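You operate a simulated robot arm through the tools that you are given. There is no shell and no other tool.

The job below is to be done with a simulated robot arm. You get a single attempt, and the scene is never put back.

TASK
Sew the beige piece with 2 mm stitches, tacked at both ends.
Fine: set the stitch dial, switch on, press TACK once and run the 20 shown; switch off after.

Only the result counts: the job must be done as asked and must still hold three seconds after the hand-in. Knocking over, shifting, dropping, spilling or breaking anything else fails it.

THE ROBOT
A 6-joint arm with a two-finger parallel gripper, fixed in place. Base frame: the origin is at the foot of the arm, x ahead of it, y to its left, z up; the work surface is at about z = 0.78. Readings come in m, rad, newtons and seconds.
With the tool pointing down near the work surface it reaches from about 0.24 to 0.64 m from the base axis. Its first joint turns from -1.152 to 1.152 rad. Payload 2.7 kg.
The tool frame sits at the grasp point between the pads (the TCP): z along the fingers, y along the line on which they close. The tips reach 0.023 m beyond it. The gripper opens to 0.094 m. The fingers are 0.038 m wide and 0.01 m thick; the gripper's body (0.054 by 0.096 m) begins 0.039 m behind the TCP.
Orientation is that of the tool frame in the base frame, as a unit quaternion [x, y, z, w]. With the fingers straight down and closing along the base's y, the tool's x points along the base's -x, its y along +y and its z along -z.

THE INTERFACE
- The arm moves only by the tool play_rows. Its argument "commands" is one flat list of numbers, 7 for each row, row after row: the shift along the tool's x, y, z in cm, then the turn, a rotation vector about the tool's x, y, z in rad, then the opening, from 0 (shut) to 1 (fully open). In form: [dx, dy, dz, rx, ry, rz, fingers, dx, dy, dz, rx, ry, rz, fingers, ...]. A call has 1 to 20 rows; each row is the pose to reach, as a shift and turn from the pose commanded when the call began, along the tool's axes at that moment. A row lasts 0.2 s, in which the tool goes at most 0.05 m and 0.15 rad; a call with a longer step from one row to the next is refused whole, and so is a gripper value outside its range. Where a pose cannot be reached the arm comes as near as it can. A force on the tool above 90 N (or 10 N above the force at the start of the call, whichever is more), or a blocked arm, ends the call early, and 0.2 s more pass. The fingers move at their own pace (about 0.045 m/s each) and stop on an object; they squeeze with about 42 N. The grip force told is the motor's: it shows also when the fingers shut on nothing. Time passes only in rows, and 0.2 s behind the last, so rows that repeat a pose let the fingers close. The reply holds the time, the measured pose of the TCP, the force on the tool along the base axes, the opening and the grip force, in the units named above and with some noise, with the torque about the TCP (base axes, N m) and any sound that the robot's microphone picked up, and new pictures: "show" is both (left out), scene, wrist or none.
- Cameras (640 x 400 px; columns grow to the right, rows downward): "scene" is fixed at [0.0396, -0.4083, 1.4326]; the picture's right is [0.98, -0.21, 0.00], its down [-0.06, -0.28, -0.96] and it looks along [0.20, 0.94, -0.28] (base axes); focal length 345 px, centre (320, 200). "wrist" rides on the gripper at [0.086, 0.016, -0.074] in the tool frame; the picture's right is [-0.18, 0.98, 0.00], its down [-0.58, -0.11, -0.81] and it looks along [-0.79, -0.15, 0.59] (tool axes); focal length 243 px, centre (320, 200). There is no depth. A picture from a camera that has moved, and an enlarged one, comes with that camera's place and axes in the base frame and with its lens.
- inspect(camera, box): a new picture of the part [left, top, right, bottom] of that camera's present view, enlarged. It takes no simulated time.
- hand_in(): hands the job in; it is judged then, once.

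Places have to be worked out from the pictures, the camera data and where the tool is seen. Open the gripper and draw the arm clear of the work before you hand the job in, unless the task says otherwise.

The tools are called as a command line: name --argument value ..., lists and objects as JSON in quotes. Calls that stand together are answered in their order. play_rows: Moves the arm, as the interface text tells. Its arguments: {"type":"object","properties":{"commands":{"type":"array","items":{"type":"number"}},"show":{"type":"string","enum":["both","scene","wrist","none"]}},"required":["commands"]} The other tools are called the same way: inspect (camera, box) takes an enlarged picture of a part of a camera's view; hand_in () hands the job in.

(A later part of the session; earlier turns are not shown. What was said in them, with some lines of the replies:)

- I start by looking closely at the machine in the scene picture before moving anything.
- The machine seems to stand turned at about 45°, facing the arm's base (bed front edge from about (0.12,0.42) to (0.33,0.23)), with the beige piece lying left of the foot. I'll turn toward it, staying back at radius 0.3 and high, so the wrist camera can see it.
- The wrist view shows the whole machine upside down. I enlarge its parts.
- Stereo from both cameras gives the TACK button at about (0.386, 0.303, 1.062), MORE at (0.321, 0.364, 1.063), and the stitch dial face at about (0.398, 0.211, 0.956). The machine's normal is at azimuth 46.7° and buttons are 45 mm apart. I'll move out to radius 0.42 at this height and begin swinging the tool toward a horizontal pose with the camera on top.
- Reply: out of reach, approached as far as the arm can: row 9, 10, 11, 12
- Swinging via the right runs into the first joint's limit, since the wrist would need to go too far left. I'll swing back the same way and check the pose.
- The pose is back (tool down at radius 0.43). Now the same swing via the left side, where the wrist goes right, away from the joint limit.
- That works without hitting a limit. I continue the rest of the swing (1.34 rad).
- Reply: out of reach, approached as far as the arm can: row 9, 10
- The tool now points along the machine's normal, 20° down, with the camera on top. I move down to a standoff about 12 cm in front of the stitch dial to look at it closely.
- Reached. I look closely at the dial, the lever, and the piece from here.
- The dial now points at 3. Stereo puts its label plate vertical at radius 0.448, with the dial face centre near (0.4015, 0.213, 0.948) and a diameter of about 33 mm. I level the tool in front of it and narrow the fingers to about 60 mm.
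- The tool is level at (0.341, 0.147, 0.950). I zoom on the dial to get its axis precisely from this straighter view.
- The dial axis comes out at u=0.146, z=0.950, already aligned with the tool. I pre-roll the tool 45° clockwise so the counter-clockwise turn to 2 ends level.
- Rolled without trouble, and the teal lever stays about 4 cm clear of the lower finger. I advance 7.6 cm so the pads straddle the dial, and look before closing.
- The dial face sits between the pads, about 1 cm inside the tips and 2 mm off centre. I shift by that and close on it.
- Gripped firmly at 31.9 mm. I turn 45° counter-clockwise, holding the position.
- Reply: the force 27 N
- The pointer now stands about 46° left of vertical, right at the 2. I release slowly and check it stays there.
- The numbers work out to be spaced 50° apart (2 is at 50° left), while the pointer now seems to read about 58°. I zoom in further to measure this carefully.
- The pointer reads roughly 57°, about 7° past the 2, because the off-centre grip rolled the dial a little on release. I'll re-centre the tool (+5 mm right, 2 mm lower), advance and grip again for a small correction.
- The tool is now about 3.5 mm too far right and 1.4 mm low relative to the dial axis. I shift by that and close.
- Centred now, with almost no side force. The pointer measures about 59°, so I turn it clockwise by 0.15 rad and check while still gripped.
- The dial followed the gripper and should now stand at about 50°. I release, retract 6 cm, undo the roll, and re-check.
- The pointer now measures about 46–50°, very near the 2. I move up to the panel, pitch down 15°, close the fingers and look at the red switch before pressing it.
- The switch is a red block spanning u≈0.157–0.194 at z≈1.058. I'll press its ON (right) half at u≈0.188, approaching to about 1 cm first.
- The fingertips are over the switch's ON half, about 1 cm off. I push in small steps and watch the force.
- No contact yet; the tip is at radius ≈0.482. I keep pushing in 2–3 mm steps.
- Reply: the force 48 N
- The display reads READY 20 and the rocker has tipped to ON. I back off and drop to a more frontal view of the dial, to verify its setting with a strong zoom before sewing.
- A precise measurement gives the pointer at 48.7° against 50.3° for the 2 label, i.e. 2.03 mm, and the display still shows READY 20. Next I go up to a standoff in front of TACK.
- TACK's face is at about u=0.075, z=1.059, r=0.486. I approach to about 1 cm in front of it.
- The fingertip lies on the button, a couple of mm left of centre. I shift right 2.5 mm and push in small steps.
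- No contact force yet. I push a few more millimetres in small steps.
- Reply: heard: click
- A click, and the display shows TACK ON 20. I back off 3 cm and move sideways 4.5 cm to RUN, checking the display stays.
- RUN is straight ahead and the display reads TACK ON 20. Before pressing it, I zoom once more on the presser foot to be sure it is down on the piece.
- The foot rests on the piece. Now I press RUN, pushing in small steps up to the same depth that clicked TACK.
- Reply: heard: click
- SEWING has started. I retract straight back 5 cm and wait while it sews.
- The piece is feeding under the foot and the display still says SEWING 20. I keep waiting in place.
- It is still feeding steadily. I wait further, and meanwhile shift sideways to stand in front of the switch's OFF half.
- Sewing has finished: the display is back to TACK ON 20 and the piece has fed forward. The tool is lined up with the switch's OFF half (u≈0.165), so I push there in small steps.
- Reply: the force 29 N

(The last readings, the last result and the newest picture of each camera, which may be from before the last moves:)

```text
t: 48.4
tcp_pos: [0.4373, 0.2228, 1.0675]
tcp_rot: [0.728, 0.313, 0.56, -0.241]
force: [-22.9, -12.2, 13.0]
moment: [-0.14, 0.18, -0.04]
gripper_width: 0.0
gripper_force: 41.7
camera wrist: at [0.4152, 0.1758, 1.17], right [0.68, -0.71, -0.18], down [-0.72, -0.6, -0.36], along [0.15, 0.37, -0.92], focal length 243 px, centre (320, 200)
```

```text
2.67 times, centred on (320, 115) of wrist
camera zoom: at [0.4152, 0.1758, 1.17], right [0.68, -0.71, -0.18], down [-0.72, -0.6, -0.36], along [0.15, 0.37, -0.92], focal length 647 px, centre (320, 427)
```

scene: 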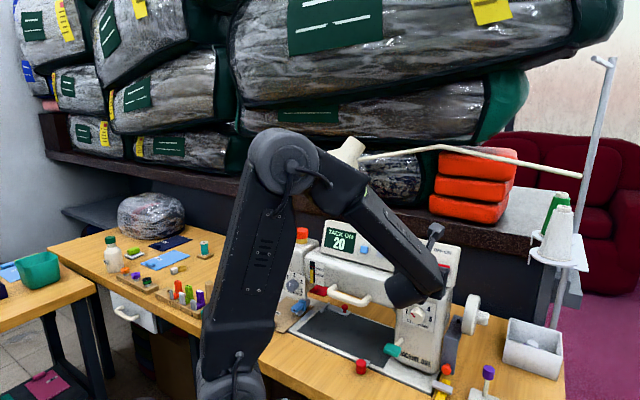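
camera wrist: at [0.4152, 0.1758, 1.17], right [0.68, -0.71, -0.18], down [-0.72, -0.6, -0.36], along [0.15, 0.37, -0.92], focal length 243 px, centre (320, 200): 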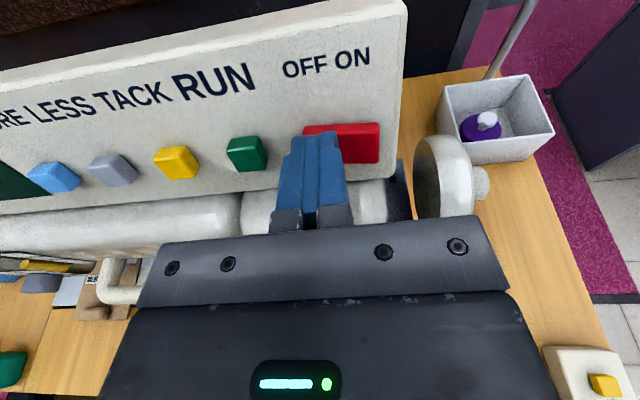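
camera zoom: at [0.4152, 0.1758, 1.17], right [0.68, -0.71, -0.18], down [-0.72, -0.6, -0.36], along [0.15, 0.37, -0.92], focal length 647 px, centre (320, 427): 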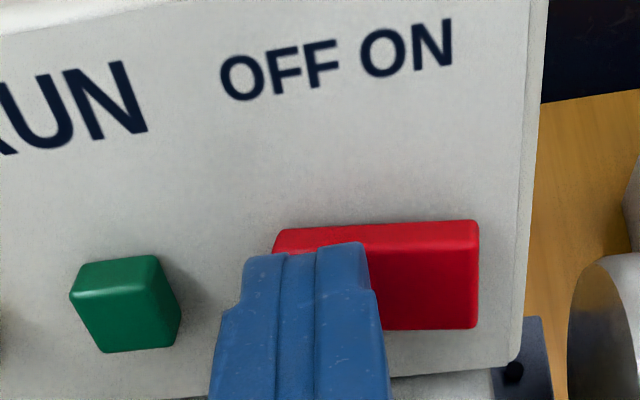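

The display reads OFF. I retract straight back, lift clear of the machine and open the gripper, then check the seam.

play_rows --commands '[0, 0, -2, 0, 0, 0, 0, 0, 0, -6, 0, 0, 0, 0, 0, 0, -10, 0, 0, 0, 0, 3, 0, -12, 0, 0, 0, 0, 7, 0, -13, 0, 0, 0, 0.3, 11, 0, -13, 0, 0, 0, 0.6, 14, 0, -13, 0, 0, 0, 1, 14, 0, -13, 0, 0, 0, 1, 14, 0, -13, 0, 0, 0, 1]' --show "both"

inspect --camera "scene" --box '[250, 210, 410, 310]'

inspect --camera "scene" --box '[250, 280, 350, 345]'

inspect --camera "scene" --box '[280, 290, 330, 320]'

inspect --camera "scene" --box '[380, 240, 500, 400]'

```text
t: 50.4
tcp_pos: [0.3779, 0.1601, 1.2363]
tcp_rot: [0.728, 0.312, 0.561, -0.241]
force: [0.3, -0.7, -1.0]
moment: [0.03, -0.02, -0.01]
gripper_width: 0.0939
gripper_force: 0.1
camera wrist: at [0.3554, 0.1121, 1.3395], right [0.68, -0.71, -0.18], down [-0.72, -0.6, -0.35], along [0.15, 0.37, -0.92], focal length 243 px, centre (320, 200)
```

scene: 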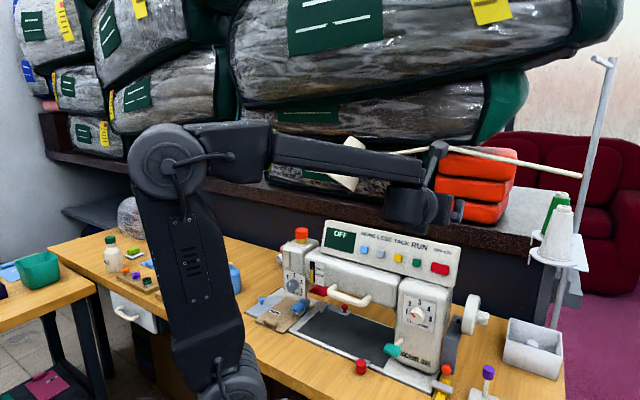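
wrist: 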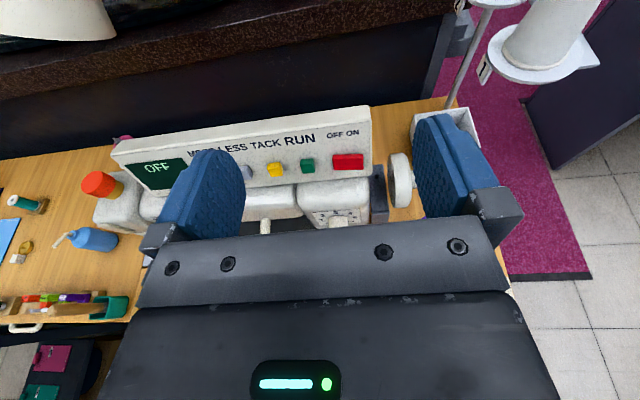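

```text
4.00 times, centred on (330, 260) of scene
camera zoom: at [0.0396, -0.4083, 1.4326], right [0.98, -0.21, 0.0], down [-0.06, -0.28, -0.96], along [0.2, 0.94, -0.28], focal length 1379 px, centre (280, -40)
```

zoom: 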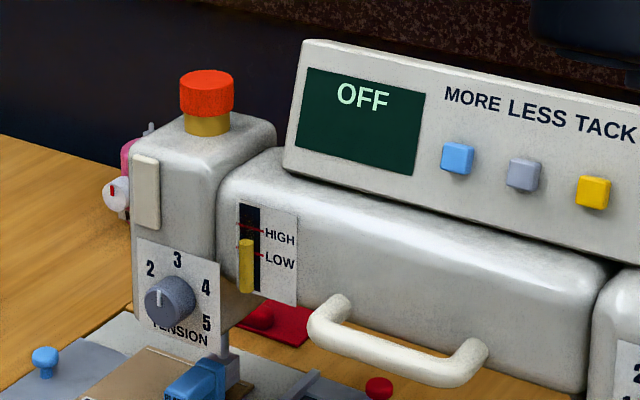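

```text
6.15 times, centred on (300, 312) of scene
camera zoom: at [0.0396, -0.4083, 1.4326], right [0.98, -0.21, 0.0], down [-0.06, -0.28, -0.96], along [0.2, 0.94, -0.28], focal length 2122 px, centre (443, -492)
```

zoom: 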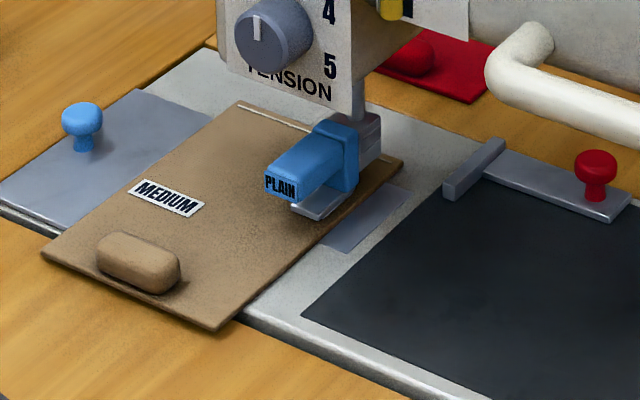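

```text
12.80 times, centred on (305, 305) of scene
camera zoom: at [0.0396, -0.4083, 1.4326], right [0.98, -0.21, 0.0], down [-0.06, -0.28, -0.96], along [0.2, 0.94, -0.28], focal length 4413 px, centre (512, -1144)
```

zoom: 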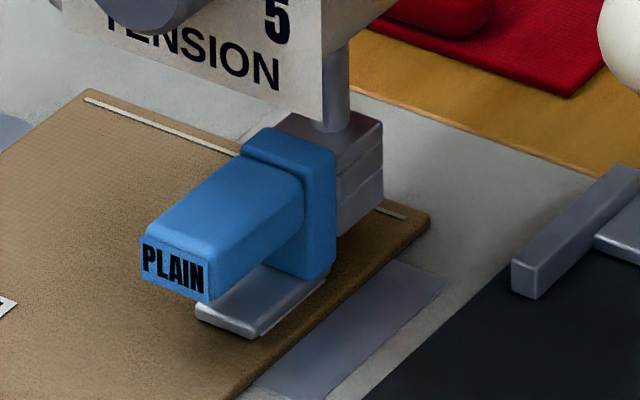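

```text
2.50 times, centred on (440, 320) of scene
camera zoom: at [0.0396, -0.4083, 1.4326], right [0.98, -0.21, 0.0], down [-0.06, -0.28, -0.96], along [0.2, 0.94, -0.28], focal length 862 px, centre (20, -100)
```

zoom: 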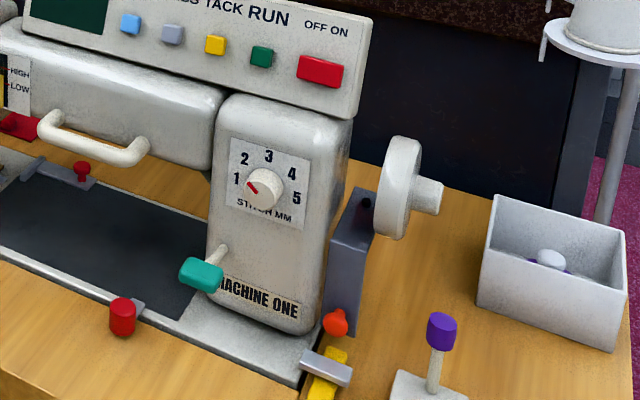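

The machine is off, and the piece has fed forward about 36–40 mm, which matches 20 stitches of 2 mm. The arm is clear with the gripper open and nothing else has moved, so I hand in.

hand_in

```text
The job is handed in.
```

I sewed the beige piece with the stitch dial at about 2 mm, TACK on and 20 stitches run, then switched the machine off and handed the job in.

- **Stitch length:** the dial first settled a little past the 2, so I corrected it before switching on. It then measured about 2.03 mm.
- **Tacking and run:** after one press of TACK the display read TACK ON 20. I pressed RUN once, and it showed SEWING until it went back to TACK ON 20.
- **Result:** the piece fed forward about 36–40 mm, against 40 mm for 20 stitches of 2 mm. The presser foot hides the seam, so I did not see the stitches or the end tacks themselves.
- **State at hand-in:** the display reads OFF, the gripper is open and the arm is clear of the work. I saw nothing else moved or knocked over.
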